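You operate a simulated robot arm through the tools that you are given. There is no shell and no other tool. Be economical: measure what you need, move in short steps, check, and stop when the job is done.

You run a simulated robot arm. Do the job below in one go: nothing can be reset, and whatever is moved stays where it is left.

JOB
Wipe the panel screen, then test the barriers: lower, stop part way, raise.
Fine: no smear is left; the brown eraser is used and goes back; the barriers end raised. What is to be rubbed or washed off counts as gone when no trace of it is left.

The check looks at the end state, three seconds after you hand in, the way a careful person would. Anything else that was tipped, shoved, dropped, spilled or broken makes it a failure.

ROBOT AND FRAMES
A 6-joint arm with a two-finger parallel gripper, fixed in place. Base frame: the origin is at the foot of the arm, x ahead of it, y to its left, z up; the work surface is at about z = 0.74. Readings come in m, degrees, newtons and seconds.
With the tool pointing down near the work surface it reaches from about 0.14 to 0.84 m from the base axis. Its first joint turns from -166.0 to 166.0 degrees. Payload 3.91 kg.
The TCP is the grasp point between the finger pads, 0.03 m short of the fingertips. In the tool frame z runs along the fingers and y along their closing line. Largest opening 0.11 m; finger width 0.02, thickness 0.01; the body of the gripper, 0.048 by 0.112 m, starts 0.055 m behind the TCP.
Orientation is told as [roll, pitch, yaw] about the base's x, y, z axes, in that order, counted from this pose: with the fingers straight down and closing along the base's y, the tool's x points along the base's -x, its y along +y and its z along -z.

CONTROLS
- The arm moves only by the tool apply_moves. Its argument "rows" is a list of rows, each a list of 6 numbers: the shift along the tool's x, y, z in m, then the turn, a rotation vector about the tool's x, y, z in degrees. In form: [[tx, ty, tz, rx, ry, rz], ...]. A call has 1 to 8 rows; each row shifts and turns the commanded pose from where the row before left it, along the tool's axes as they then stand. "hand" is the opening, from 0 (shut) to 1 (fully open), set as the call begins (left out, the last holds). Rows are played at 5 a second. More than 0.05 m and 8.6 degrees between two rows, or a gripper value outside its range, and nothing of the call is played. Where a pose cannot be reached the arm comes as near as it can. A force on the tool above 90 N (or 10 N above the force at the start of the call, whichever is more), or a blocked arm, ends the call early, and 0.2 s more pass. The fingers move at their own pace (about 0.108 m/s each) and stop on an object; they squeeze with about 30 N. The grip force told is the motor's: it shows also when the fingers shut on nothing. Time passes only in rows, and 0.2 s behind the last, so rows that do not move let the fingers close. It gives the time, the measured TCP pose, the force on the tool (base axes), the opening and the grip force at its end, in the units of the frame above (readings bear some noise), with the torque about the TCP (base axes, N m) and any sound that the robot's microphone picked up, and new pictures: "pictures" is both (left out), scene, wrist or none.
- Cameras (640 x 400 px; columns grow to the right, rows downward): "scene" is fixed at [0.2187, -0.4998, 1.5639]; the picture's right is [0.88, -0.47, 0.00], its down [-0.19, -0.37, -0.91] and it looks along [0.42, 0.80, -0.42] (base axes); focal length 214 px, centre (320, 200). "wrist" rides on the gripper at [0.077, 0.007, -0.115] in the tool frame; the picture's right is [-0.09, 1.00, 0.00], its down [-0.80, -0.07, -0.59] and it looks along [-0.59, -0.05, 0.80] (tool axes); focal length 270 px, centre (320, 200). There is no depth. A picture from a camera that has moved, and an enlarged one, comes with that camera's place and axes in the base frame and with its lens.
- slide_trunk(by): slides the trunk up (or, below 0, down) by that many m; the arm rides with it, the base frame stays. It gives what a move gives, with no picture.
- zoom(camera, box): a new picture of the part [left, top, right, bottom] of that camera's present view, enlarged. The clock stands still meanwhile.
- sign_off(): hands the job in; it is judged then, once.

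Go step by step. Nothing tells you positions but the pictures and the camera data: compare them with the known pose of the tool, close in by small moves and look again before you grip or let go. The budget is 120 turns and 200 pictures, counting those below and the enlarged ones. Unless the task says otherwise, let go and move clear before handing in, and close with one line.

The tools are called after ">>>" as a command line: name --pt "numbers of a row" for each row, then --argument value for the rest, lists and objects as JSON in quotes. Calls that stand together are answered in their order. apply_moves: Moves the arm, as the interface text tells. Its arguments: {"type":"object","properties":{"rows":{"type":"array","items":{"type":"array","items":{"type":"number"}}},"hand":{"type":"number"},"pictures":{"type":"string","enum":["both","scene","wrist","none"]}},"required":["rows"]} The other tools are called the same way: slide_trunk (by) slides the trunk up or down; zoom (camera, box) takes an enlarged picture of a part of a camera's view; sign_off () hands the job in.

At the start:

```text
clock: 0.0
tool_pos: [0.2548, -0.2514, 1.4408]
orientation: [-0.1, 0.1, 0.2]
wrist_force: [0.5, 0.0, 0.1]
ft_torque: [-0.04, -0.02, 0.01]
grip_width: 0.1104
finger_force: 0.0
trunk travel left (down, up): [-0.527, 0.013]
```

scene: 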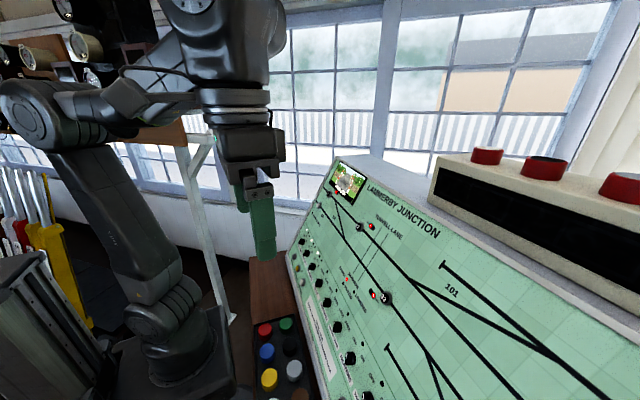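
wrist: 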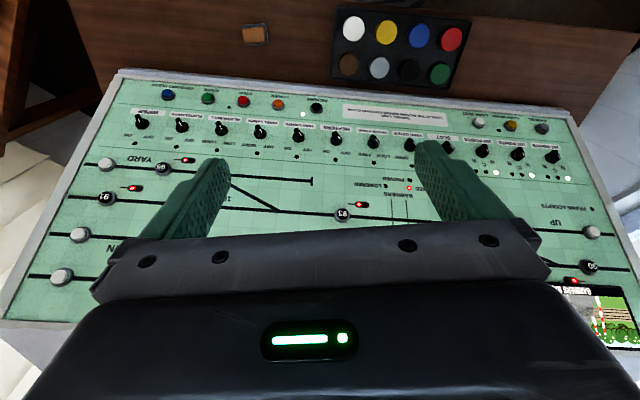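

I see a signal-box panel with a small monitor at its far left end, rows of switches and buttons, and a brown eraser-like block on the desk front. I'll look closer first.

>>> zoom --camera "wrist" --box '[380, 80, 640, 240]'

>>> zoom --camera "wrist" --box '[100, 70, 360, 230]'

>>> zoom --camera "scene" --box '[280, 150, 440, 250]'

>>> zoom --camera "scene" --box '[230, 220, 400, 400]'

>>> zoom --camera "wrist" --box '[220, 0, 480, 110]'

```text
2.46 times, centred on (510, 160) of wrist
camera zoom: at [0.1785, -0.2448, 1.5552], right [0.09, 1.0, 0.0], down [0.8, -0.07, 0.59], along [0.59, -0.05, -0.8], focal length 665 px, centre (-148, 298)
```

zoom: 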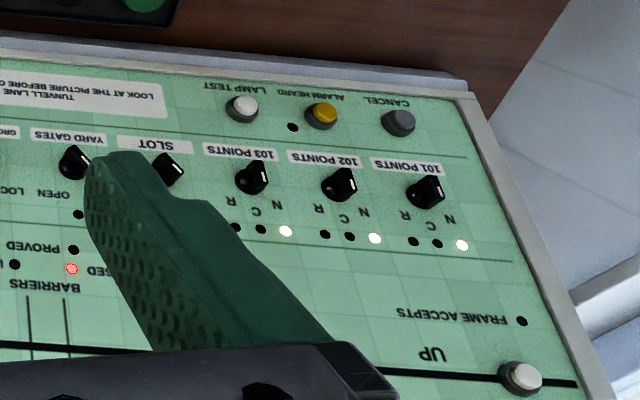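

```text
2.46 times, centred on (230, 150) of wrist
camera zoom: at [0.1785, -0.2448, 1.5552], right [0.09, 1.0, 0.0], down [0.8, -0.07, 0.59], along [0.59, -0.05, -0.8], focal length 665 px, centre (542, 323)
```

zoom: 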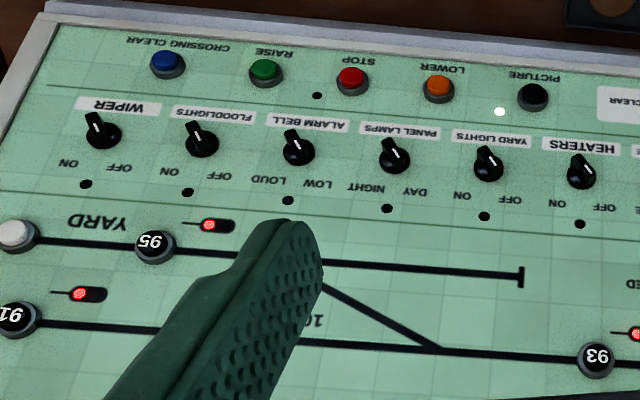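

```text
4.00 times, centred on (360, 200) of scene
camera zoom: at [0.2187, -0.4998, 1.5639], right [0.88, -0.47, 0.0], down [-0.19, -0.37, -0.91], along [0.42, 0.8, -0.42], focal length 858 px, centre (160, 200)
```

zoom: 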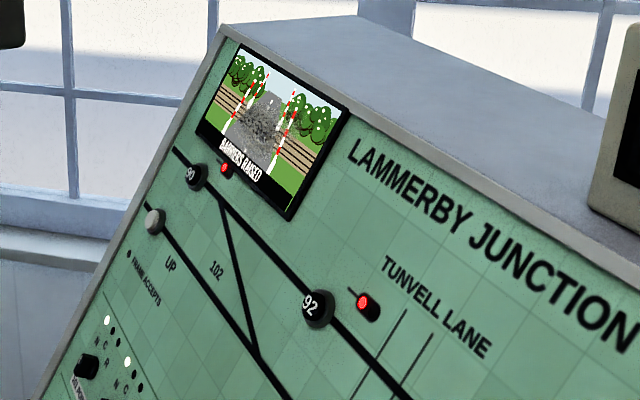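

```text
2.22 times, centred on (315, 310) of scene
camera zoom: at [0.2187, -0.4998, 1.5639], right [0.88, -0.47, 0.0], down [-0.19, -0.37, -0.91], along [0.42, 0.8, -0.42], focal length 477 px, centre (331, -44)
```

zoom: 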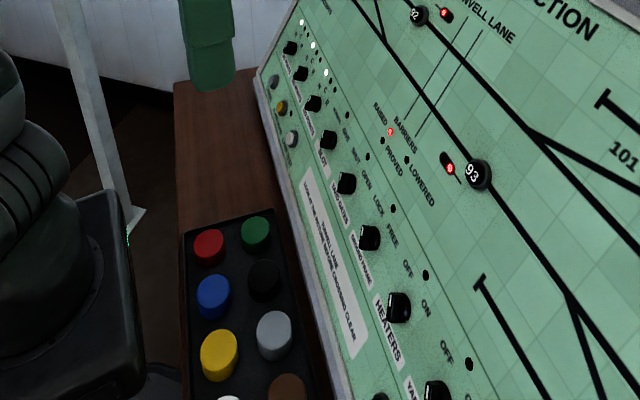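

```text
2.46 times, centred on (350, 55) of wrist
camera zoom: at [0.1785, -0.2448, 1.5552], right [0.09, 1.0, 0.0], down [0.8, -0.07, 0.59], along [0.59, -0.05, -0.8], focal length 665 px, centre (246, 557)
```

zoom: 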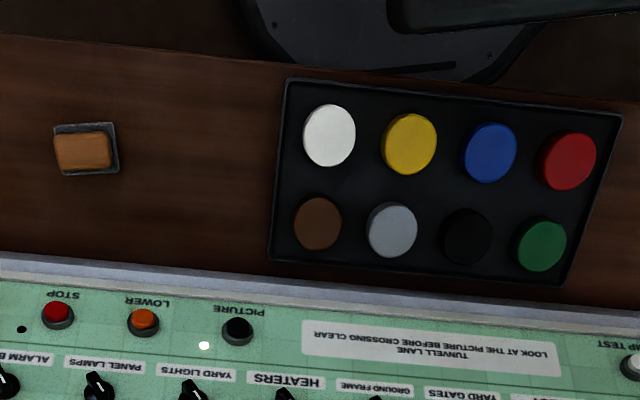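

The panel is a roughly 60° slope, the screen is at its top +y end, and a row of push buttons (Crossing Clear, Raise, Stop, Lower, Picture) runs along the low edge at −y. Two things could be the brown eraser, so I'll lower the trunk and look closer.

>>> slide_trunk --by -0.3

>>> apply_moves --pt "0.02 0 0 0 0 0"

```text
clock: 3.0
tool_pos: [0.2539, -0.2517, 1.1419]
orientation: [0.0, 0.0, 0.1]
wrist_force: [-0.1, 1.1, 0.8]
ft_torque: [0.02, 0.01, 0.01]
grip_width: 0.1102
finger_force: 0.0
trunk travel left (down, up): [-0.227, 0.313]
```

```text
clock: 3.4
tool_pos: [0.2357, -0.2502, 1.1408]
orientation: [-0.1, 0.0, 0.1]
wrist_force: [-0.7, 0.1, 0.1]
ft_torque: [0.01, 0.01, -0.04]
grip_width: 0.11
finger_force: 0.1
trunk travel left (down, up): [-0.227, 0.313]
camera wrist: at [0.1592, -0.2432, 1.2549], right [0.09, 1.0, 0.0], down [0.8, -0.07, 0.59], along [0.59, -0.05, -0.8], focal length 270 px, centre (320, 200)
```

scene: 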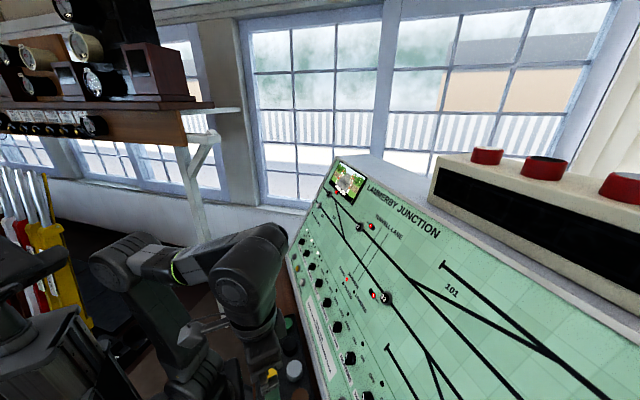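
wrist: 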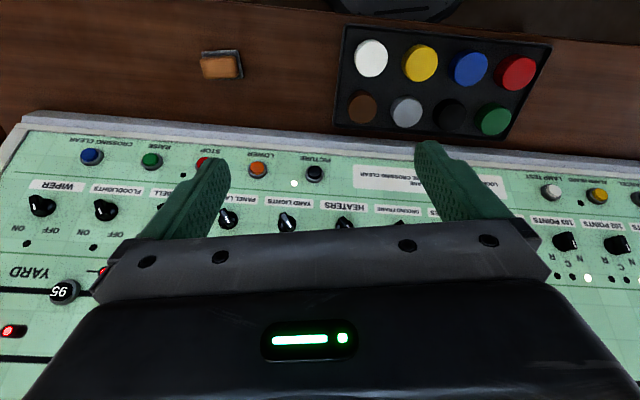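

The tray of coloured discs and a tan block are both in view; I zoom in on both.

>>> zoom --camera "wrist" --box '[180, 30, 270, 90]'

>>> zoom --camera "wrist" --box '[330, 20, 560, 150]'

```text
6.67 times, centred on (225, 60) of wrist
camera zoom: at [0.1592, -0.2432, 1.2549], right [0.09, 1.0, 0.0], down [0.8, -0.07, 0.59], along [0.59, -0.05, -0.8], focal length 1802 px, centre (953, 1133)
```

zoom: 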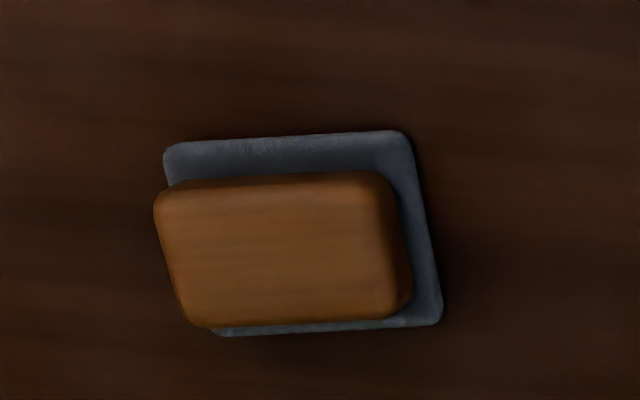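

```text
2.78 times, centred on (445, 85) of wrist
camera zoom: at [0.1592, -0.2432, 1.2549], right [0.09, 1.0, 0.0], down [0.8, -0.07, 0.59], along [0.59, -0.05, -0.8], focal length 752 px, centre (-28, 520)
```

zoom: 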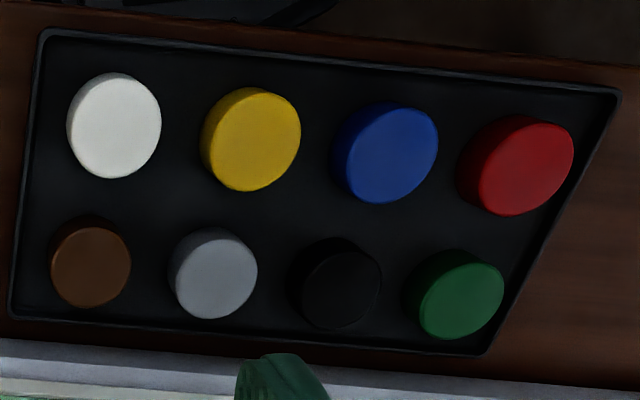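

The tan block on its mat looks like a wooden-backed eraser at about (0.23, −0.41, 0.785). The discs look like reminder caps. I move above the block to view it closely.

>>> apply_moves --pt "0 -0.04 0.03 0 0 0" --pt "0 -0.04 0.03 0 0 0" --pt "0 -0.04 0.03 0 0 0" --pt "0 -0.04 0.03 0 0 0" --pt "0 0 0.04 0 0 0" --pictures "wrist"

```text
clock: 4.6
tool_pos: [0.2352, -0.414, 0.9759]
orientation: [-0.1, 0.0, 0.1]
wrist_force: [0.0, 0.0, -0.2]
ft_torque: [0.01, 0.04, 0.02]
grip_width: 0.11
finger_force: 0.0
trunk travel left (down, up): [-0.227, 0.313]
camera wrist: at [0.1581, -0.4075, 1.0906], right [0.09, 1.0, 0.0], down [0.8, -0.07, 0.59], along [0.59, -0.05, -0.8], focal length 270 px, centre (320, 200)
```

wrist: 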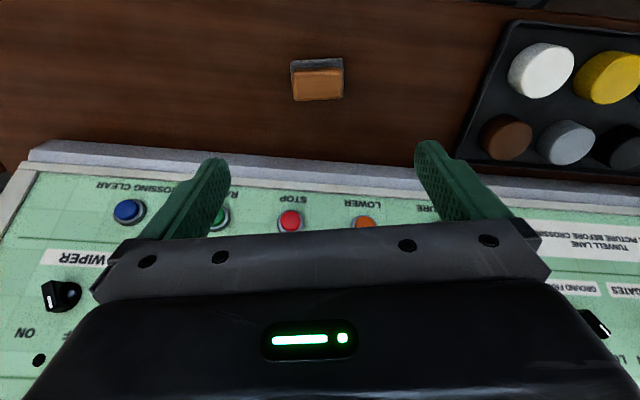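

>>> zoom --camera "wrist" --box '[272, 40, 368, 100]'

>>> zoom --camera "wrist" --box '[460, 10, 640, 170]'

```text
6.67 times, centred on (320, 70) of wrist
camera zoom: at [0.1581, -0.4075, 1.0906], right [0.09, 1.0, 0.0], down [0.8, -0.07, 0.59], along [0.59, -0.05, -0.8], focal length 1802 px, centre (320, 1067)
```

zoom: 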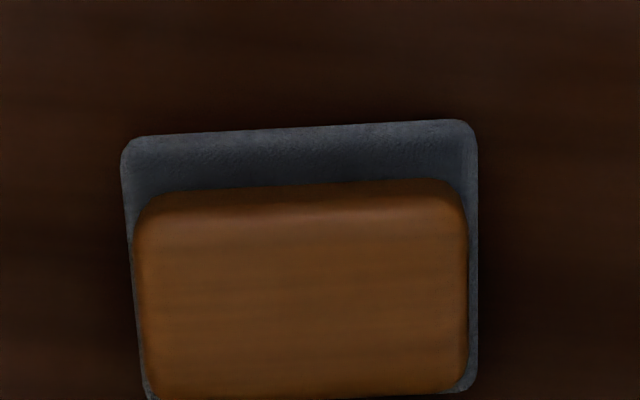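

```text
2.50 times, centred on (550, 90) of wrist
camera zoom: at [0.1581, -0.4075, 1.0906], right [0.09, 1.0, 0.0], down [0.8, -0.07, 0.59], along [0.59, -0.05, -0.8], focal length 676 px, centre (-255, 475)
```

zoom: 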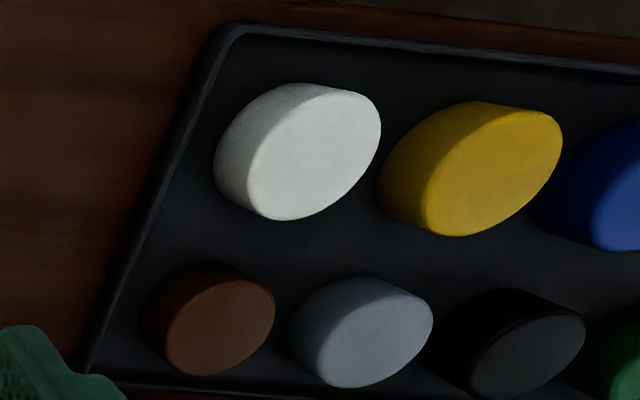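

The block has a grey felt base about 1 cm thick under a wooden handle, so it is clearly the brown eraser. It lies long side along y, and I descend over it with the fingers open.

>>> apply_moves --pt "0.006 -0.002 0.04 0 0 0" --pt "0 0 0.04 0 0 0" --pt "0 0 0.04 0 0 0" --pt "0 0 0.03 0 0 0" --pictures "wrist"

```text
clock: 5.6
tool_pos: [0.2278, -0.4151, 0.8305]
orientation: [-0.3, 0.0, 0.0]
wrist_force: [0.4, -0.8, -0.1]
ft_torque: [0.0, 0.0, -0.03]
grip_width: 0.1098
finger_force: 0.0
trunk travel left (down, up): [-0.227, 0.313]
camera wrist: at [0.1511, -0.4086, 0.9447], right [0.09, 1.0, 0.0], down [0.8, -0.07, 0.59], along [0.59, -0.05, -0.8], focal length 270 px, centre (320, 200)
```

wrist: 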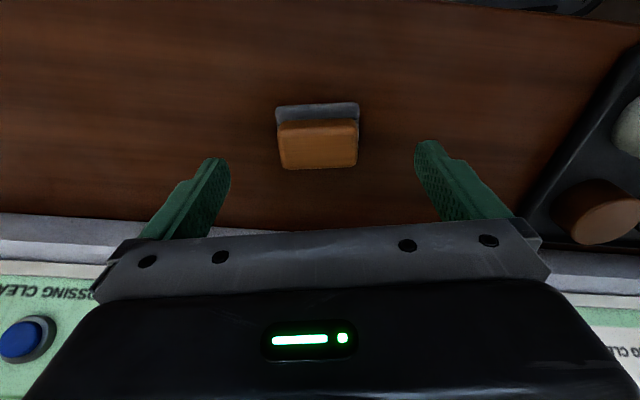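

>>> apply_moves --pt "0.003 0 0.02 0 0 0" --pt "0 0 0.018 0 0 0" --pictures "wrist"

>>> zoom --camera "wrist" --box '[220, 90, 420, 215]'

```text
clock: 6.2
tool_pos: [0.2268, -0.4148, 0.793]
orientation: [0.0, 0.0, 0.1]
wrist_force: [0.0, 0.4, -1.4]
ft_torque: [-0.01, 0.0, 0.01]
grip_width: 0.1102
finger_force: 0.1
trunk travel left (down, up): [-0.227, 0.313]
camera wrist: at [0.1488, -0.4085, 0.9065], right [0.09, 1.0, 0.0], down [0.8, -0.07, 0.59], along [0.59, -0.05, -0.8], focal length 270 px, centre (320, 200)
```

wrist: 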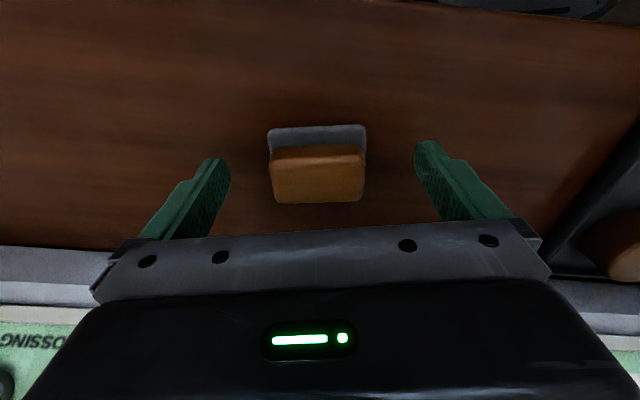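

```text
3.20 times, centred on (320, 152) of wrist
camera zoom: at [0.1488, -0.4085, 0.9065], right [0.09, 1.0, 0.0], down [0.8, -0.07, 0.59], along [0.59, -0.05, -0.8], focal length 865 px, centre (320, 352)
```

zoom: 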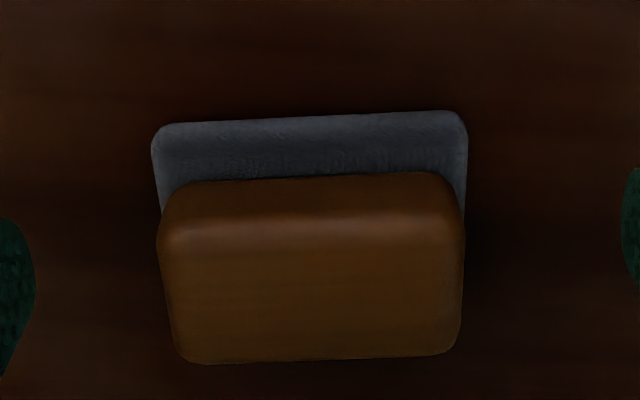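

The eraser is centred between the fingers, with thick grey felt below and wood above. Fingertips are level with the wood, so I close.

>>> apply_moves --pt "0 -0.001 0.001 0 0 0" --pt "0 0 0 0 0 0" --pt "0 0 0 0 0 0" --pt "0 0 0 0 0 0" --hand 0 --pictures "wrist"

```text
clock: 7.2
tool_pos: [0.2268, -0.416, 0.792]
orientation: [-0.1, -0.1, 0.1]
wrist_force: [-0.1, -0.5, 0.6]
ft_torque: [-0.01, -0.02, -0.01]
grip_width: 0.0552
finger_force: 30.2
trunk travel left (down, up): [-0.227, 0.313]
camera wrist: at [0.1495, -0.4086, 0.9062], right [0.09, 1.0, 0.0], down [0.8, -0.07, 0.59], along [0.59, -0.05, -0.8], focal length 270 px, centre (320, 200)
```

wrist: 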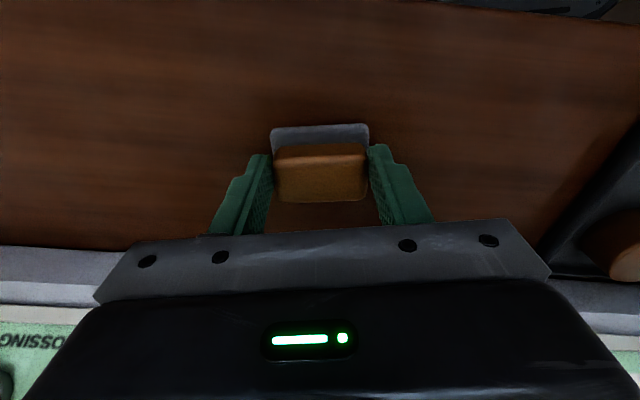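

Gripped at 0.055 m wide. I lift slightly and see whether the grey part comes along.

>>> apply_moves --pt "0 0 -0.02 0 0 0" --pt "0 0 -0.03 0 0 0" --pt "0 0 -0.04 0 0 0" --pt "0 0 0 0 0 0" --pictures "wrist"

>>> zoom --camera "wrist" --box '[220, 50, 420, 215]'

```text
clock: 8.2
tool_pos: [0.2276, -0.4161, 0.8834]
orientation: [-0.2, 0.0, 0.1]
wrist_force: [-0.2, 0.1, -1.0]
ft_torque: [0.03, 0.01, 0.04]
grip_width: 0.0554
finger_force: 29.9
trunk travel left (down, up): [-0.227, 0.313]
camera wrist: at [0.1501, -0.4089, 0.998], right [0.09, 1.0, 0.0], down [0.8, -0.07, 0.59], along [0.59, -0.05, -0.8], focal length 270 px, centre (320, 200)
```

wrist: 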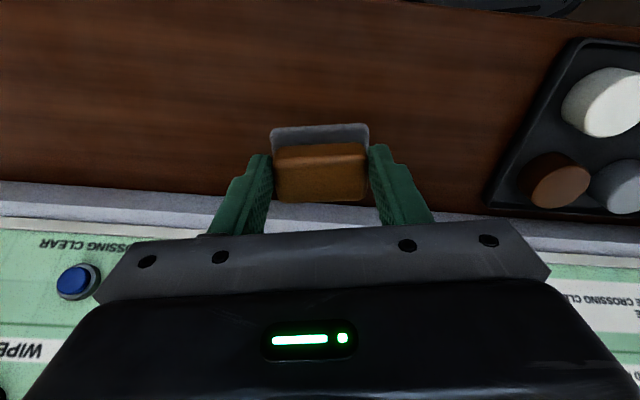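

```text
2.42 times, centred on (320, 132) of wrist
camera zoom: at [0.1501, -0.4089, 0.998], right [0.09, 1.0, 0.0], down [0.8, -0.07, 0.59], along [0.59, -0.05, -0.8], focal length 655 px, centre (320, 364)
```

zoom: 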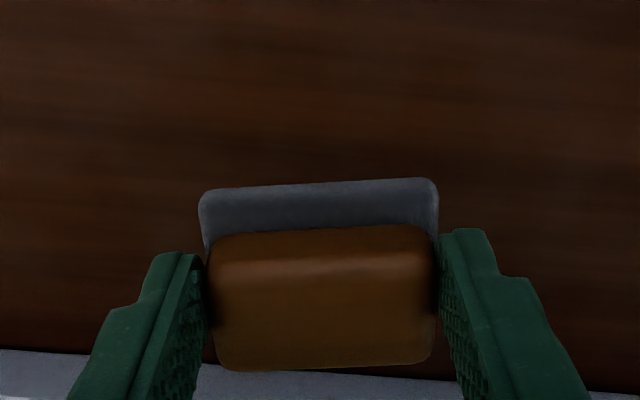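

The grey felt comes along, so it is part of the eraser. Its home TCP pose is (0.227, −0.416, 0.792). Next I raise the trunk and travel toward the screen, at about (0.67, 0.14, 1.285).

>>> slide_trunk --by 0.3

>>> apply_moves --pt "-0.015 0.045 -0.01 0 0 0" --pt "-0.015 0.045 -0.01 0 0 0" --pt "-0.015 0.045 -0.01 0 0 0" --pt "-0.015 0.045 -0.01 0 0 0" --pt "-0.015 0.045 -0.01 0 0 0" --pt "-0.015 0.045 -0.01 0 0 0" --pt "-0.015 0.045 -0.01 0 0 0" --pt "-0.015 0.045 -0.01 0 0 0" --pictures "none"

>>> apply_moves --pt "-0.01 0.045 -0.01 0 0 0" --pt "-0.01 0.045 -0.01 0 0 0" --pt "-0.01 0.045 -0.01 0 0 0" --pt "0 0.035 0 0 0 0" --pt "0 0 0 0 -8.5 0" --pt "0 0 0 0 -8.5 0" --pt "0 0 0 0 -8.5 0"

```text
clock: 11.2
tool_pos: [0.227, -0.4156, 1.1839]
orientation: [-0.1, 0.1, 0.1]
wrist_force: [-0.2, -0.3, -0.9]
ft_torque: [-0.03, -0.01, 0.0]
grip_width: 0.0552
finger_force: 29.8
trunk travel left (down, up): [-0.527, 0.013]
```

```text
clock: 13.0
tool_pos: [0.3473, -0.0564, 1.2648]
orientation: [-0.1, 0.0, 0.1]
wrist_force: [-0.1, 0.1, -0.3]
ft_torque: [0.0, 0.02, -0.02]
grip_width: 0.055
finger_force: 29.9
trunk travel left (down, up): [-0.527, 0.013]
```

```text
clock: 14.6
tool_pos: [0.3771, 0.1145, 1.2916]
orientation: [-0.1, -25.5, 0.2]
wrist_force: [0.0, 0.3, -1.2]
ft_torque: [0.0, 0.0, 0.0]
grip_width: 0.055
finger_force: 30.4
trunk travel left (down, up): [-0.527, 0.013]
camera wrist: at [0.2578, 0.1207, 1.362], right [0.08, 1.0, 0.04], down [0.47, -0.07, 0.88], along [0.88, -0.05, -0.47], focal length 270 px, centre (320, 200)
```

scene: 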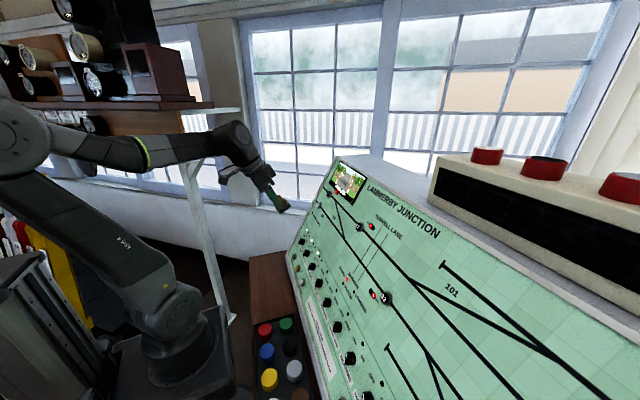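
wrist: 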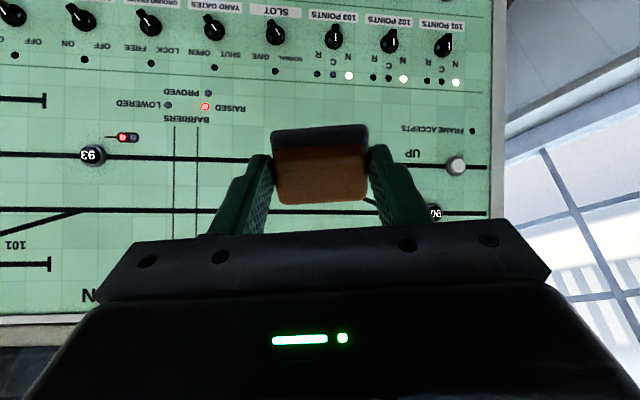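

Triangulation shows the panel is also yawed by about −9°, with its outward normal ≈ (−0.863, 0.138, 0.485). The screen then runs from y ≈ 0.10 to 0.35 and z ≈ 1.20 to 1.31. I align the tool to it and zoom on the smear.

>>> apply_moves --pt "0 0 0 1.96 0 4.1" --pt "0 0 0 1.96 0 4.1" --pt "0 0 0 0 -7.1 0" --pt "0 0 0 0 -7.1 0" --pt "0 0 0 0 -7.1 0" --pt "0 0 0 0 -7.1 0" --pt "0 0 0 0 -7.1 0"

>>> zoom --camera "scene" --box '[320, 150, 376, 210]'

```text
clock: 16.2
tool_pos: [0.3766, 0.1159, 1.2931]
orientation: [-0.1, -61.1, -8.9]
wrist_force: [0.0, -0.5, -0.6]
ft_torque: [0.0, 0.03, 0.05]
grip_width: 0.0549
finger_force: 30.0
trunk travel left (down, up): [-0.527, 0.013]
camera wrist: at [0.2413, 0.1429, 1.28], right [0.2, 0.98, 0.08], down [-0.14, -0.05, 0.99], along [0.97, -0.21, 0.13], focal length 270 px, centre (320, 200)
```

scene: 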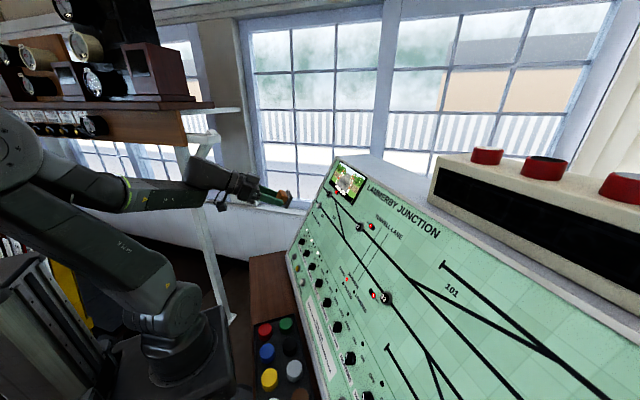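
wrist: 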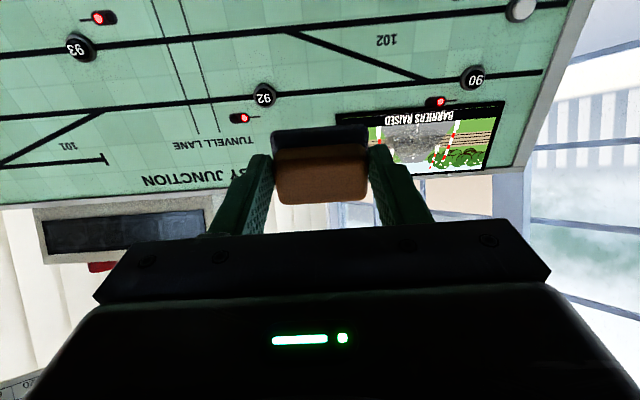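

```text
6.67 times, centred on (348, 180) of scene
camera zoom: at [0.2187, -0.4998, 1.5639], right [0.88, -0.47, 0.0], down [-0.19, -0.37, -0.91], along [0.42, 0.8, -0.42], focal length 1430 px, centre (133, 333)
```

zoom: 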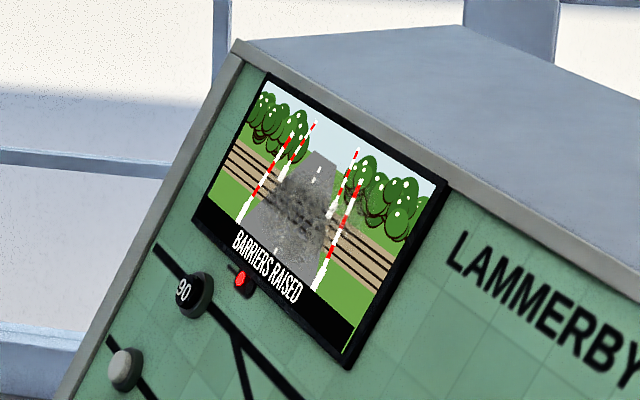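

The screen is confirmed, with the smear centred around (0.72, 0.215, 1.253) and about 13 × 6 cm. I approach to a 4 cm standoff along the normal.

>>> apply_moves --pt "-0.0204 0.0252 0.0354 0 0 0" --pt "-0.0204 0.0252 0.0354 0 0 0" --pt "-0.0204 0.0252 0.0354 0 0 0" --pt "-0.0204 0.0252 0.0354 0 0 0" --pt "-0.0204 0.0252 0.0354 0 -0.5 0" --pt "-0.0204 0.0252 0.0354 0 -0.5 0"

>>> zoom --camera "scene" --box '[270, 140, 400, 225]'

```text
clock: 17.6
tool_pos: [0.6437, 0.2271, 1.2948]
orientation: [-0.4, -61.9, -8.6]
wrist_force: [0.4, 0.5, -1.1]
ft_torque: [-0.02, 0.02, -0.03]
grip_width: 0.0549
finger_force: 30.1
trunk travel left (down, up): [-0.527, 0.013]
camera wrist: at [0.5082, 0.2547, 1.2808], right [0.2, 0.98, 0.07], down [-0.16, -0.04, 0.99], along [0.97, -0.2, 0.14], focal length 270 px, centre (320, 200)
```

scene: 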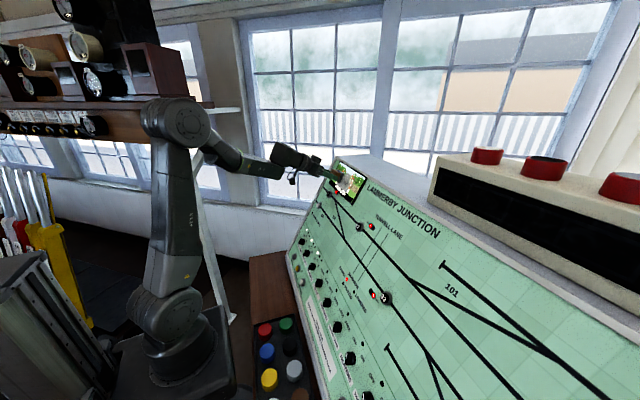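
wrist: 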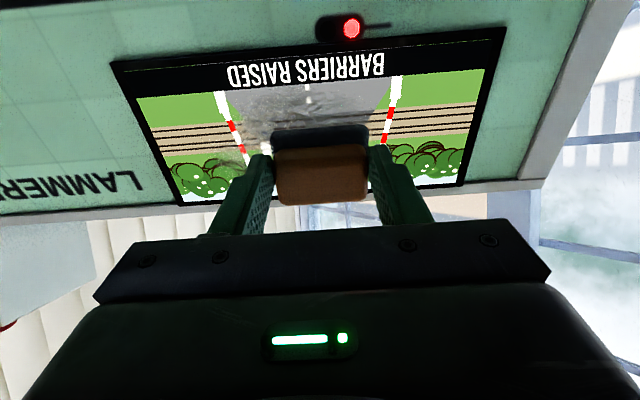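

```text
4.71 times, centred on (335, 182) of scene
camera zoom: at [0.2187, -0.4998, 1.5639], right [0.88, -0.47, 0.0], down [-0.19, -0.37, -0.91], along [0.42, 0.8, -0.42], focal length 1009 px, centre (249, 282)
```

zoom: 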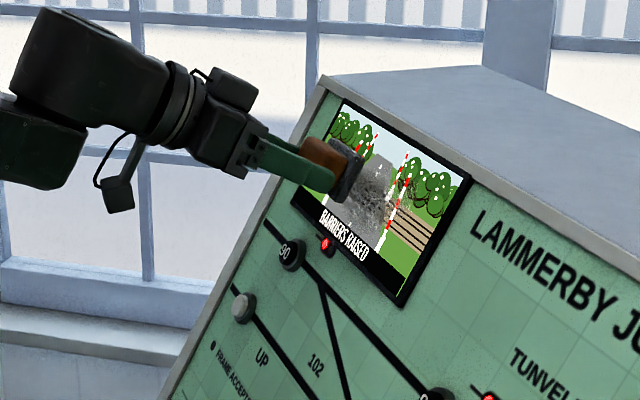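

Close in and aligned. I zoom into the wrist view for the smear's true extent.

>>> zoom --camera "wrist" --box '[100, 20, 520, 220]'

>>> zoom --camera "scene" --box '[325, 155, 370, 205]'

```text
1.52 times, centred on (310, 120) of wrist
camera zoom: at [0.5082, 0.2547, 1.2808], right [0.2, 0.98, 0.07], down [-0.16, -0.04, 0.99], along [0.97, -0.2, 0.14], focal length 412 px, centre (335, 322)
```

zoom: 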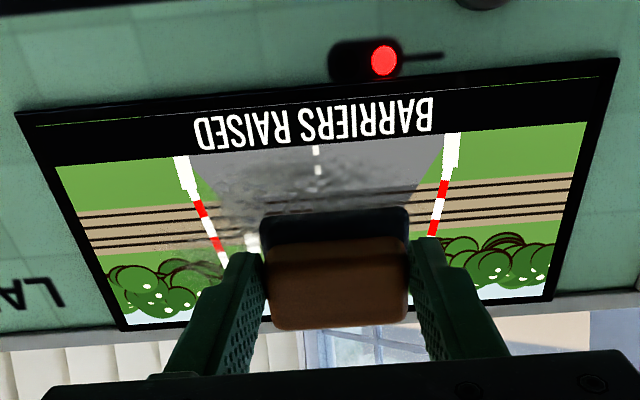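

```text
8.00 times, centred on (348, 180) of scene
camera zoom: at [0.2187, -0.4998, 1.5639], right [0.88, -0.47, 0.0], down [-0.19, -0.37, -0.91], along [0.42, 0.8, -0.42], focal length 1716 px, centre (100, 360)
```

zoom: 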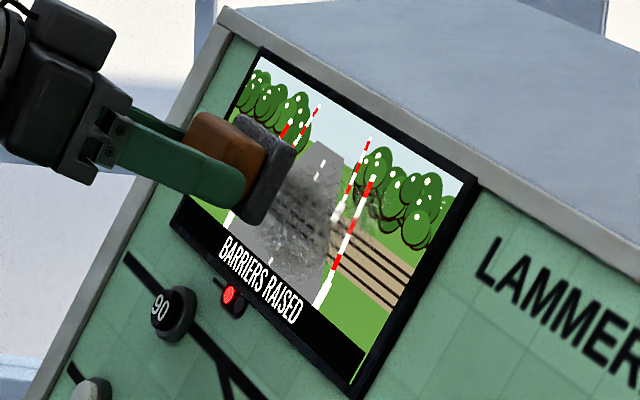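

Smear spans roughly y 0.12–0.26. I advance along the tool axis carefully to make contact.

>>> apply_moves --pt "0 0 0.012 0 0 0" --pt "0 0 0.012 0 0 0" --pt "0 0 0.004 0 0 0" --pictures "none"

>>> zoom --camera "scene" --box '[325, 155, 370, 205]'

```text
clock: 18.4
tool_pos: [0.6657, 0.2231, 1.2847]
orientation: [-0.2, -62.0, -8.6]
wrist_force: [0.4, 0.6, -0.3]
ft_torque: [0.03, -0.01, 0.03]
grip_width: 0.055
finger_force: 29.7
trunk travel left (down, up): [-0.527, 0.013]
```

```text
8.00 times, centred on (348, 180) of scene
camera zoom: at [0.2187, -0.4998, 1.5639], right [0.88, -0.47, 0.0], down [-0.19, -0.37, -0.91], along [0.42, 0.8, -0.42], focal length 1716 px, centre (100, 360)
```

zoom: 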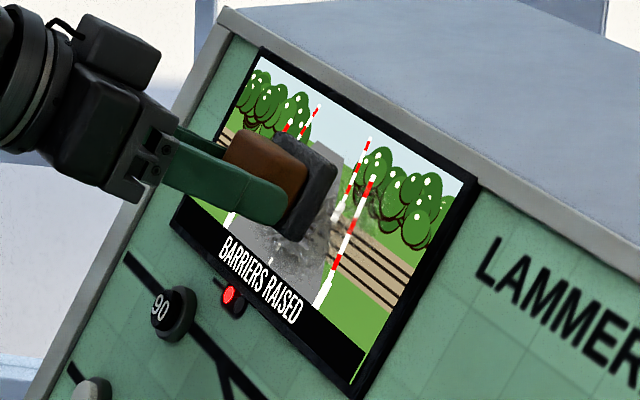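

>>> apply_moves --pt "0 0 0.004 0 0 0" --pt "0 0 0.004 0 0 0" --pictures "none"

>>> apply_moves --pt "0 0 0.003 0 0 0" --pt "0 0 0 0 0 0" --pictures "wrist"

```text
clock: 19.0
tool_pos: [0.6692, 0.2222, 1.2815]
orientation: [-0.3, -62.2, -8.7]
wrist_force: [-17.2, 2.3, 3.5]
ft_torque: [-0.04, 0.3, -0.42]
grip_width: 0.0551
finger_force: 30.3
trunk travel left (down, up): [-0.527, 0.013]
```

```text
clock: 19.6
tool_pos: [0.6711, 0.2218, 1.2827]
orientation: [-0.2, -62.4, -8.8]
wrist_force: [-23.7, 1.5, 9.2]
ft_torque: [-0.09, -0.05, -0.29]
grip_width: 0.0549
finger_force: 30.0
trunk travel left (down, up): [-0.527, 0.013]
camera wrist: at [0.5367, 0.2496, 1.2665], right [0.19, 0.98, 0.08], down [-0.16, -0.04, 0.99], along [0.97, -0.2, 0.15], focal length 270 px, centre (320, 200)
```

wrist: 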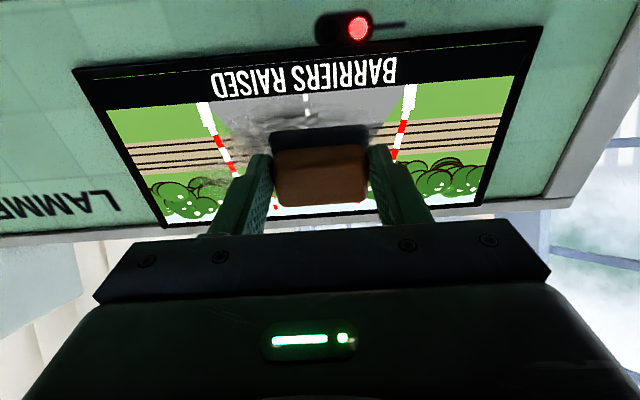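

Contact at about 25 N with little torque. I ease off slightly and wipe with horizontal strokes.

>>> apply_moves --pt "0 0.02 -0.0025 0 0 0" --pt "0 0.025 0 0 0 0" --pt "0 0.02 0 0 0 0" --pt "0 -0.025 0 0 0 0" --pt "0 -0.025 0 0 0 0" --pt "0 -0.025 0 0 0 0" --pictures "wrist"

```text
clock: 21.0
tool_pos: [0.6693, 0.213, 1.2807]
orientation: [-0.2, -62.2, -8.7]
wrist_force: [-14.8, 3.8, 6.7]
ft_torque: [-0.11, -0.22, -0.21]
grip_width: 0.055
finger_force: 30.0
trunk travel left (down, up): [-0.527, 0.013]
camera wrist: at [0.5342, 0.2398, 1.2652], right [0.2, 0.98, 0.08], down [-0.16, -0.04, 0.99], along [0.97, -0.2, 0.15], focal length 270 px, centre (320, 200)
```

wrist: 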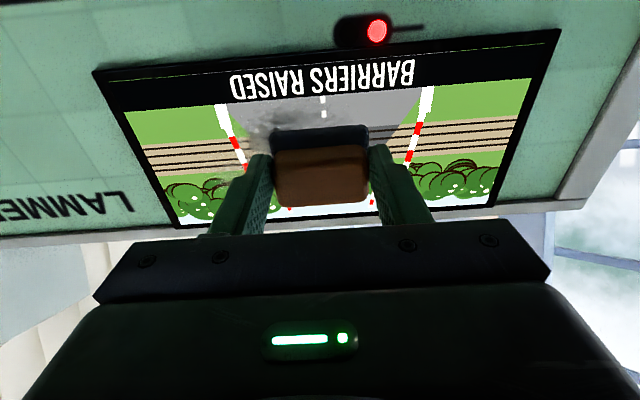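

Good, 16 N and it's wiping. Continuing toward −y, then a lower stroke back.

>>> apply_moves --pt "0 -0.025 0 0 0 0" --pt "0 -0.025 0 0 0 0" --pt "0 -0.025 0 0 0 0" --pt "0 -0.015 0 0 0 0" --pt "0 0.025 0 0 0 0" --pt "0 0.025 0 0 0 0" --pt "0 0.02 0 0 0 0" --pictures "wrist"

>>> apply_moves --pt "0.02 0 0 0 0 0" --pt "0 0.025 0 0 0 0" --pt "0 0.025 0 0 0 0" --pt "0 0.025 0 0 0 0" --pt "0 -0.025 0 0 0 0" --pt "0 -0.025 0 0 0 0" --pt "0 -0.025 0 0 0 0" --pictures "wrist"

```text
clock: 22.6
tool_pos: [0.6666, 0.1915, 1.2808]
orientation: [-0.1, -62.2, -8.8]
wrist_force: [-13.1, -1.4, 6.5]
ft_torque: [-0.22, -0.14, -0.49]
grip_width: 0.0551
finger_force: 29.8
trunk travel left (down, up): [-0.527, 0.013]
camera wrist: at [0.5314, 0.2193, 1.2662], right [0.2, 0.98, 0.08], down [-0.16, -0.04, 0.99], along [0.97, -0.21, 0.15], focal length 270 px, centre (320, 200)
```

wrist: 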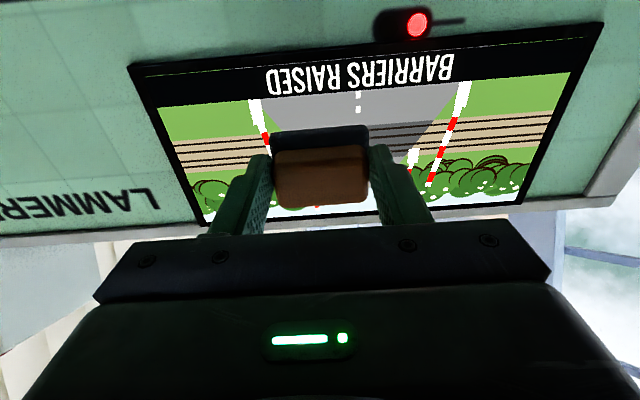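

```text
clock: 24.2
tool_pos: [0.6559, 0.1906, 1.2626]
orientation: [-0.3, -62.1, -8.8]
wrist_force: [-10.6, -0.7, 5.0]
ft_torque: [-0.1, -0.12, -0.21]
grip_width: 0.0552
finger_force: 30.1
trunk travel left (down, up): [-0.527, 0.013]
camera wrist: at [0.5215, 0.2194, 1.2478], right [0.2, 0.98, 0.08], down [-0.16, -0.04, 0.99], along [0.97, -0.21, 0.15], focal length 270 px, centre (320, 200)
```

wrist: 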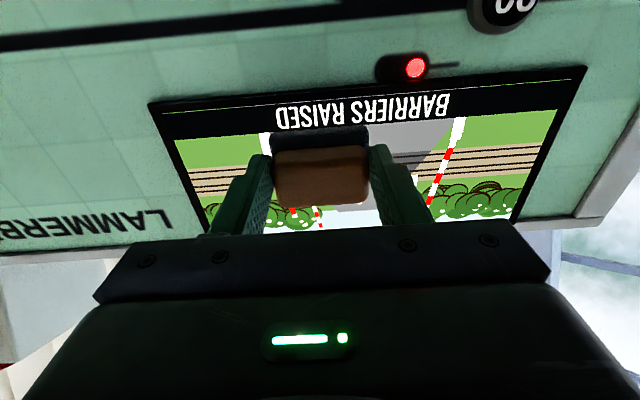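

Wiping well. Finish the low stroke, then the high strokes.

>>> apply_moves --pt "0 -0.025 0.001 0 0 0" --pt "0 -0.025 0 0 0 0" --pt "0 -0.02 0 0 0 0" --pt "-0.02 0 0 0 0 0" --pt "-0.02 0 0 0 0 0" --pt "0 0.025 0 0 0 0" --pt "0 0.025 0 0 0 0" --pt "0 0.025 0 0 0 0" --pictures "none"

>>> apply_moves --pt "0 0.025 0 0 0 0" --pt "0 0.025 0 0 0 0" --pt "0 0.025 0 0 0 0" --pt "0 -0.025 0 0 0 0" --pt "0 -0.025 0 0 0 0" --pt "0 0 -0.03 0 0 0" --pt "0.03 0 -0.04 0 0 0" --pt "0.03 0 -0.04 0 0 0"

>>> zoom --camera "scene" --box '[325, 155, 370, 205]'

>>> zoom --camera "wrist" --box '[150, 30, 500, 230]'

```text
clock: 26.0
tool_pos: [0.6768, 0.1952, 1.2982]
orientation: [-0.2, -62.2, -8.7]
wrist_force: [-12.7, 1.1, 6.6]
ft_torque: [-0.24, -0.04, -0.44]
grip_width: 0.0552
finger_force: 30.1
trunk travel left (down, up): [-0.527, 0.013]
```

```text
clock: 27.8
tool_pos: [0.557, 0.2392, 1.2939]
orientation: [-0.3, -62.0, -8.7]
wrist_force: [-1.0, 0.7, -0.1]
ft_torque: [-0.02, 0.01, 0.02]
grip_width: 0.055
finger_force: 30.4
trunk travel left (down, up): [-0.527, 0.013]
camera wrist: at [0.4221, 0.2671, 1.2782], right [0.2, 0.98, 0.08], down [-0.16, -0.04, 0.99], along [0.97, -0.21, 0.15], focal length 270 px, centre (320, 200)
```

scene: 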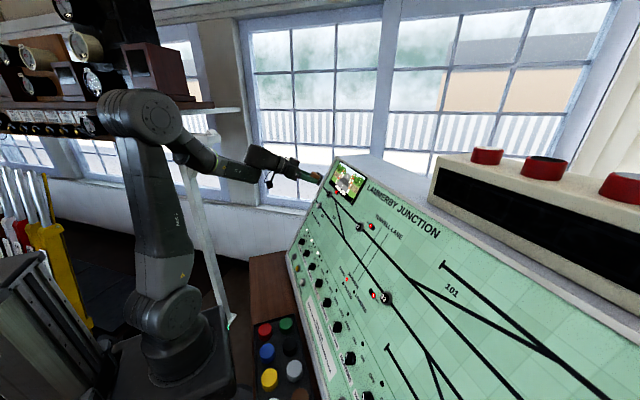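
wrist: 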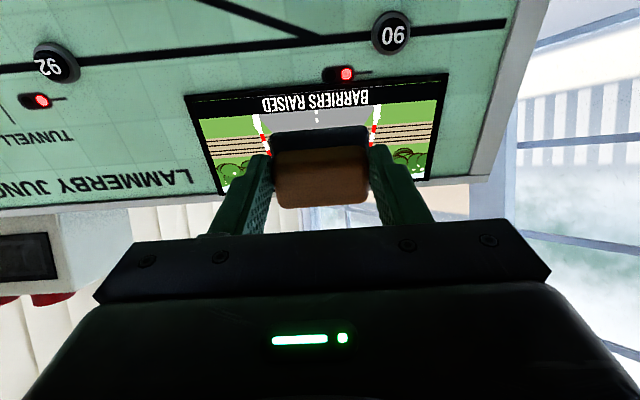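

```text
8.00 times, centred on (348, 180) of scene
camera zoom: at [0.2187, -0.4998, 1.5639], right [0.88, -0.47, 0.0], down [-0.19, -0.37, -0.91], along [0.42, 0.8, -0.42], focal length 1716 px, centre (100, 360)
```

zoom: 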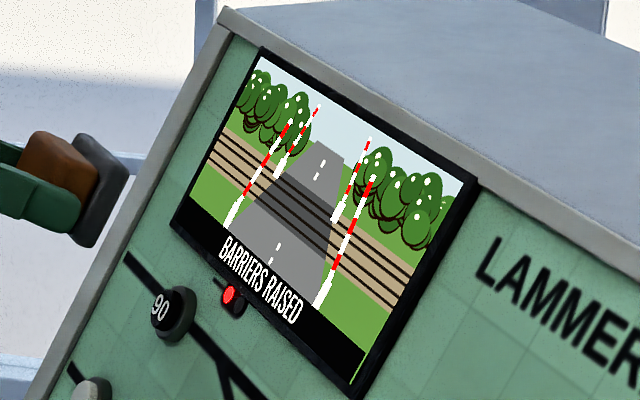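

```text
1.83 times, centred on (325, 130) of wrist
camera zoom: at [0.4221, 0.2671, 1.2782], right [0.2, 0.98, 0.08], down [-0.16, -0.04, 0.99], along [0.97, -0.21, 0.15], focal length 494 px, centre (311, 328)
```

zoom: 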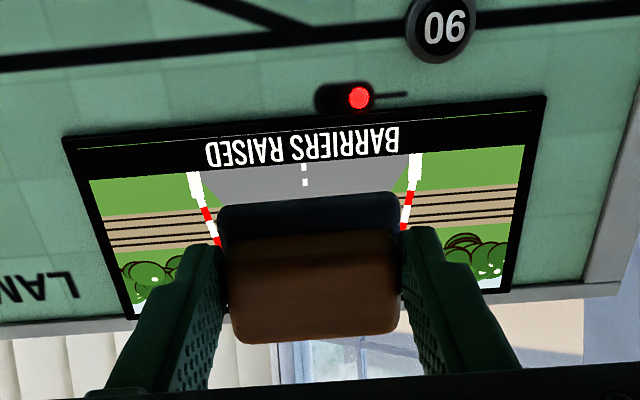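

The screen is clean. Now I back off and turn the tool back down to return the eraser.

>>> apply_moves --pt "0.0126 -0.032 -0.0236 0 0 0" --pt "0.0126 -0.032 -0.0236 0 0 0" --pt "0.0126 -0.032 -0.0236 0 0 0" --pt "0.0126 -0.032 -0.0236 0 0 0" --pt "0.0126 -0.032 -0.0236 0 0 0" --pt "0 0 0 0 8.4 0" --pt "0 0 0 0 8.4 0" --pt "0 0 0 0 8.4 0" --pictures "none"

>>> apply_moves --pt "0 0 0 0 8.4 0" --pt "0 0 0 0 8.4 0" --pt "0 0 0 0 8.4 0" --pt "0 0 0 0 8.4 0" --pt "0 0 0 0 3.2 0" --pt "0 0 0 0 0 -4.4" --pt "0 0 0 0 0 -4.4" --pictures "none"

```text
clock: 29.6
tool_pos: [0.4058, 0.1035, 1.2956]
orientation: [-0.2, -36.7, -8.8]
wrist_force: [0.5, 0.0, -1.1]
ft_torque: [-0.02, 0.03, -0.05]
grip_width: 0.0547
finger_force: 29.8
trunk travel left (down, up): [-0.527, 0.013]
```

```text
clock: 31.2
tool_pos: [0.4037, 0.1008, 1.2952]
orientation: [-0.1, 0.0, -0.1]
wrist_force: [-0.5, 0.3, -1.1]
ft_torque: [-0.03, 0.04, 0.02]
grip_width: 0.055
finger_force: 29.7
trunk travel left (down, up): [-0.527, 0.013]
```

>>> apply_moves --pt "0.01475 -0.0431 0.0087 0 0 0" --pt "0.01475 -0.0431 0.0087 0 0 0" --pt "0.01475 -0.0431 0.0087 0 0 0" --pt "0.01475 -0.0431 0.0087 0 0 0" --pt "0.01475 -0.0431 0.0087 0 0 0" --pt "0.01475 -0.0431 0.0087 0 0 0" --pictures "none"

>>> apply_moves --pt "0.01475 -0.0431 0.0087 0 0 0" --pt "0.01475 -0.0431 0.0087 0 0 0" --pt "0.01475 -0.0431 0.0087 0 0 0" --pt "0.01475 -0.0431 0.0087 0 0 0" --pt "0.01475 -0.0431 0.0087 0 0 0" --pt "0.01475 -0.0431 0.0087 0 0 0" --pt "0 0 0 0 0 0" --pictures "none"

>>> slide_trunk --by -0.3

```text
clock: 32.6
tool_pos: [0.3122, -0.1581, 1.2428]
orientation: [-0.1, 0.0, 0.0]
wrist_force: [-1.0, 0.6, -0.8]
ft_torque: [0.03, 0.03, 0.03]
grip_width: 0.0549
finger_force: 30.0
trunk travel left (down, up): [-0.527, 0.013]
```

```text
clock: 34.2
tool_pos: [0.2191, -0.4156, 1.194]
orientation: [-0.1, 0.0, -0.2]
wrist_force: [0.8, 0.0, -0.5]
ft_torque: [0.02, 0.0, -0.02]
grip_width: 0.0551
finger_force: 30.4
trunk travel left (down, up): [-0.527, 0.013]
```

```text
clock: 37.2
tool_pos: [0.2198, -0.4151, 0.8947]
orientation: [-0.2, 0.0, -0.2]
wrist_force: [0.1, 0.2, -0.3]
ft_torque: [-0.01, 0.02, 0.02]
grip_width: 0.0548
finger_force: 30.0
trunk travel left (down, up): [-0.227, 0.313]
```

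>>> apply_moves --pt "-0.0072 -0.001 0.03 0 0 0" --pt "0 0 0.035 0 0 0" --pt "0 0 0.025 0 0 0" --pt "0 0 0.008 0 0 0" --pt "0 0 0 0 0 0" --pictures "wrist"

```text
clock: 38.4
tool_pos: [0.2269, -0.4152, 0.7963]
orientation: [-0.1, 0.0, -0.2]
wrist_force: [-0.4, -0.5, -0.7]
ft_torque: [0.03, -0.02, -0.01]
grip_width: 0.0548
finger_force: 30.3
trunk travel left (down, up): [-0.227, 0.313]
camera wrist: at [0.1502, -0.409, 0.9093], right [0.09, 1.0, 0.0], down [0.8, -0.07, 0.59], along [0.59, -0.06, -0.8], focal length 270 px, centre (320, 200)
```

wrist: 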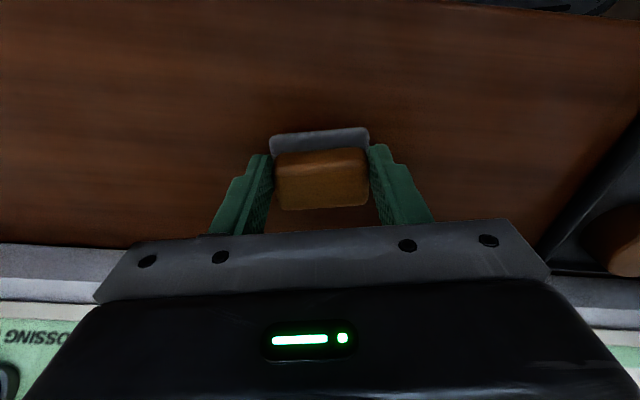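

>>> apply_moves --pt "0 -0.001 0.003 0 0 0" --pt "0 0 0 0 0 0" --pictures "none"

>>> apply_moves --pt "0 0 0.002 0 0 0" --pt "0 0 0 0 0 0" --pictures "wrist"

>>> zoom --camera "wrist" --box '[220, 90, 420, 215]'

```text
clock: 39.0
tool_pos: [0.2268, -0.4163, 0.7925]
orientation: [-0.1, -0.2, -0.1]
wrist_force: [-0.2, 0.3, 0.1]
ft_torque: [0.01, 0.01, 0.02]
grip_width: 0.0547
finger_force: 29.9
trunk travel left (down, up): [-0.227, 0.313]
```

```text
clock: 39.6
tool_pos: [0.2273, -0.4182, 0.7909]
orientation: [-0.1, 0.0, -0.3]
wrist_force: [0.0, 0.6, -0.3]
ft_torque: [0.01, 0.0, -0.03]
grip_width: 0.0548
finger_force: 29.8
trunk travel left (down, up): [-0.227, 0.313]
camera wrist: at [0.1495, -0.4112, 0.9044], right [0.09, 1.0, 0.0], down [0.8, -0.07, 0.59], along [0.59, -0.06, -0.8], focal length 270 px, centre (320, 200)
```

wrist: 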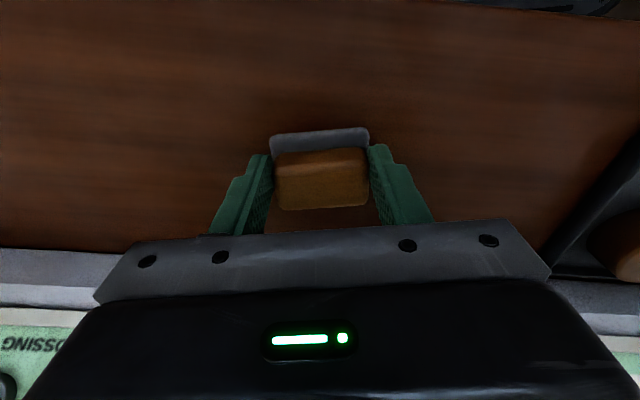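

```text
3.20 times, centred on (320, 152) of wrist
camera zoom: at [0.1495, -0.4112, 0.9044], right [0.09, 1.0, 0.0], down [0.8, -0.07, 0.59], along [0.59, -0.06, -0.8], focal length 865 px, centre (320, 352)
```

zoom: 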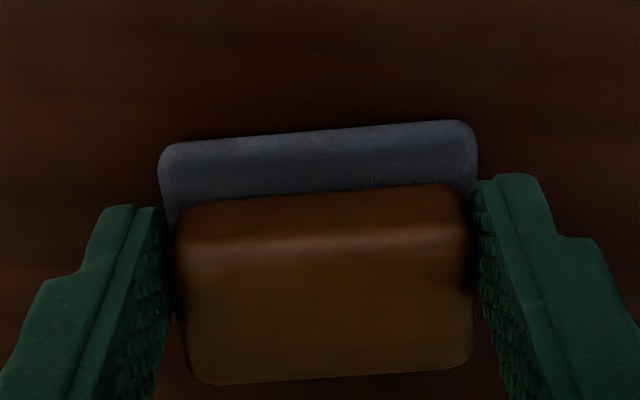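

No contact yet, since the block was pushed slightly up in the grip during wiping. I lower in small steps.

>>> apply_moves --pt "0 0.0015 0.0015 0 0 0" --pt "0 0 0 0 0 0" --pictures "none"

>>> apply_moves --pt "0 0 0.0015 0 0 0" --pt "0 0 0 0 0 0" --pictures "wrist"

```text
clock: 40.2
tool_pos: [0.2264, -0.4159, 0.7897]
orientation: [-0.1, 0.0, -0.3]
wrist_force: [-0.4, -2.5, 4.0]
ft_torque: [0.03, -0.06, -0.04]
grip_width: 0.0549
finger_force: 30.1
trunk travel left (down, up): [-0.227, 0.313]
```

```text
clock: 40.8
tool_pos: [0.2266, -0.4157, 0.7895]
orientation: [-0.3, -0.1, -0.1]
wrist_force: [-1.1, -4.9, 20.0]
ft_torque: [0.04, -0.18, -0.06]
grip_width: 0.055
finger_force: 29.9
trunk travel left (down, up): [-0.227, 0.313]
camera wrist: at [0.1495, -0.409, 0.9025], right [0.09, 1.0, -0.01], down [0.8, -0.07, 0.6], along [0.59, -0.06, -0.8], focal length 270 px, centre (320, 200)
```

wrist: 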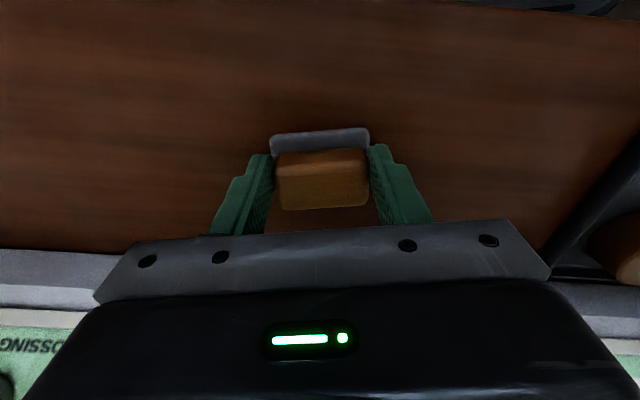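

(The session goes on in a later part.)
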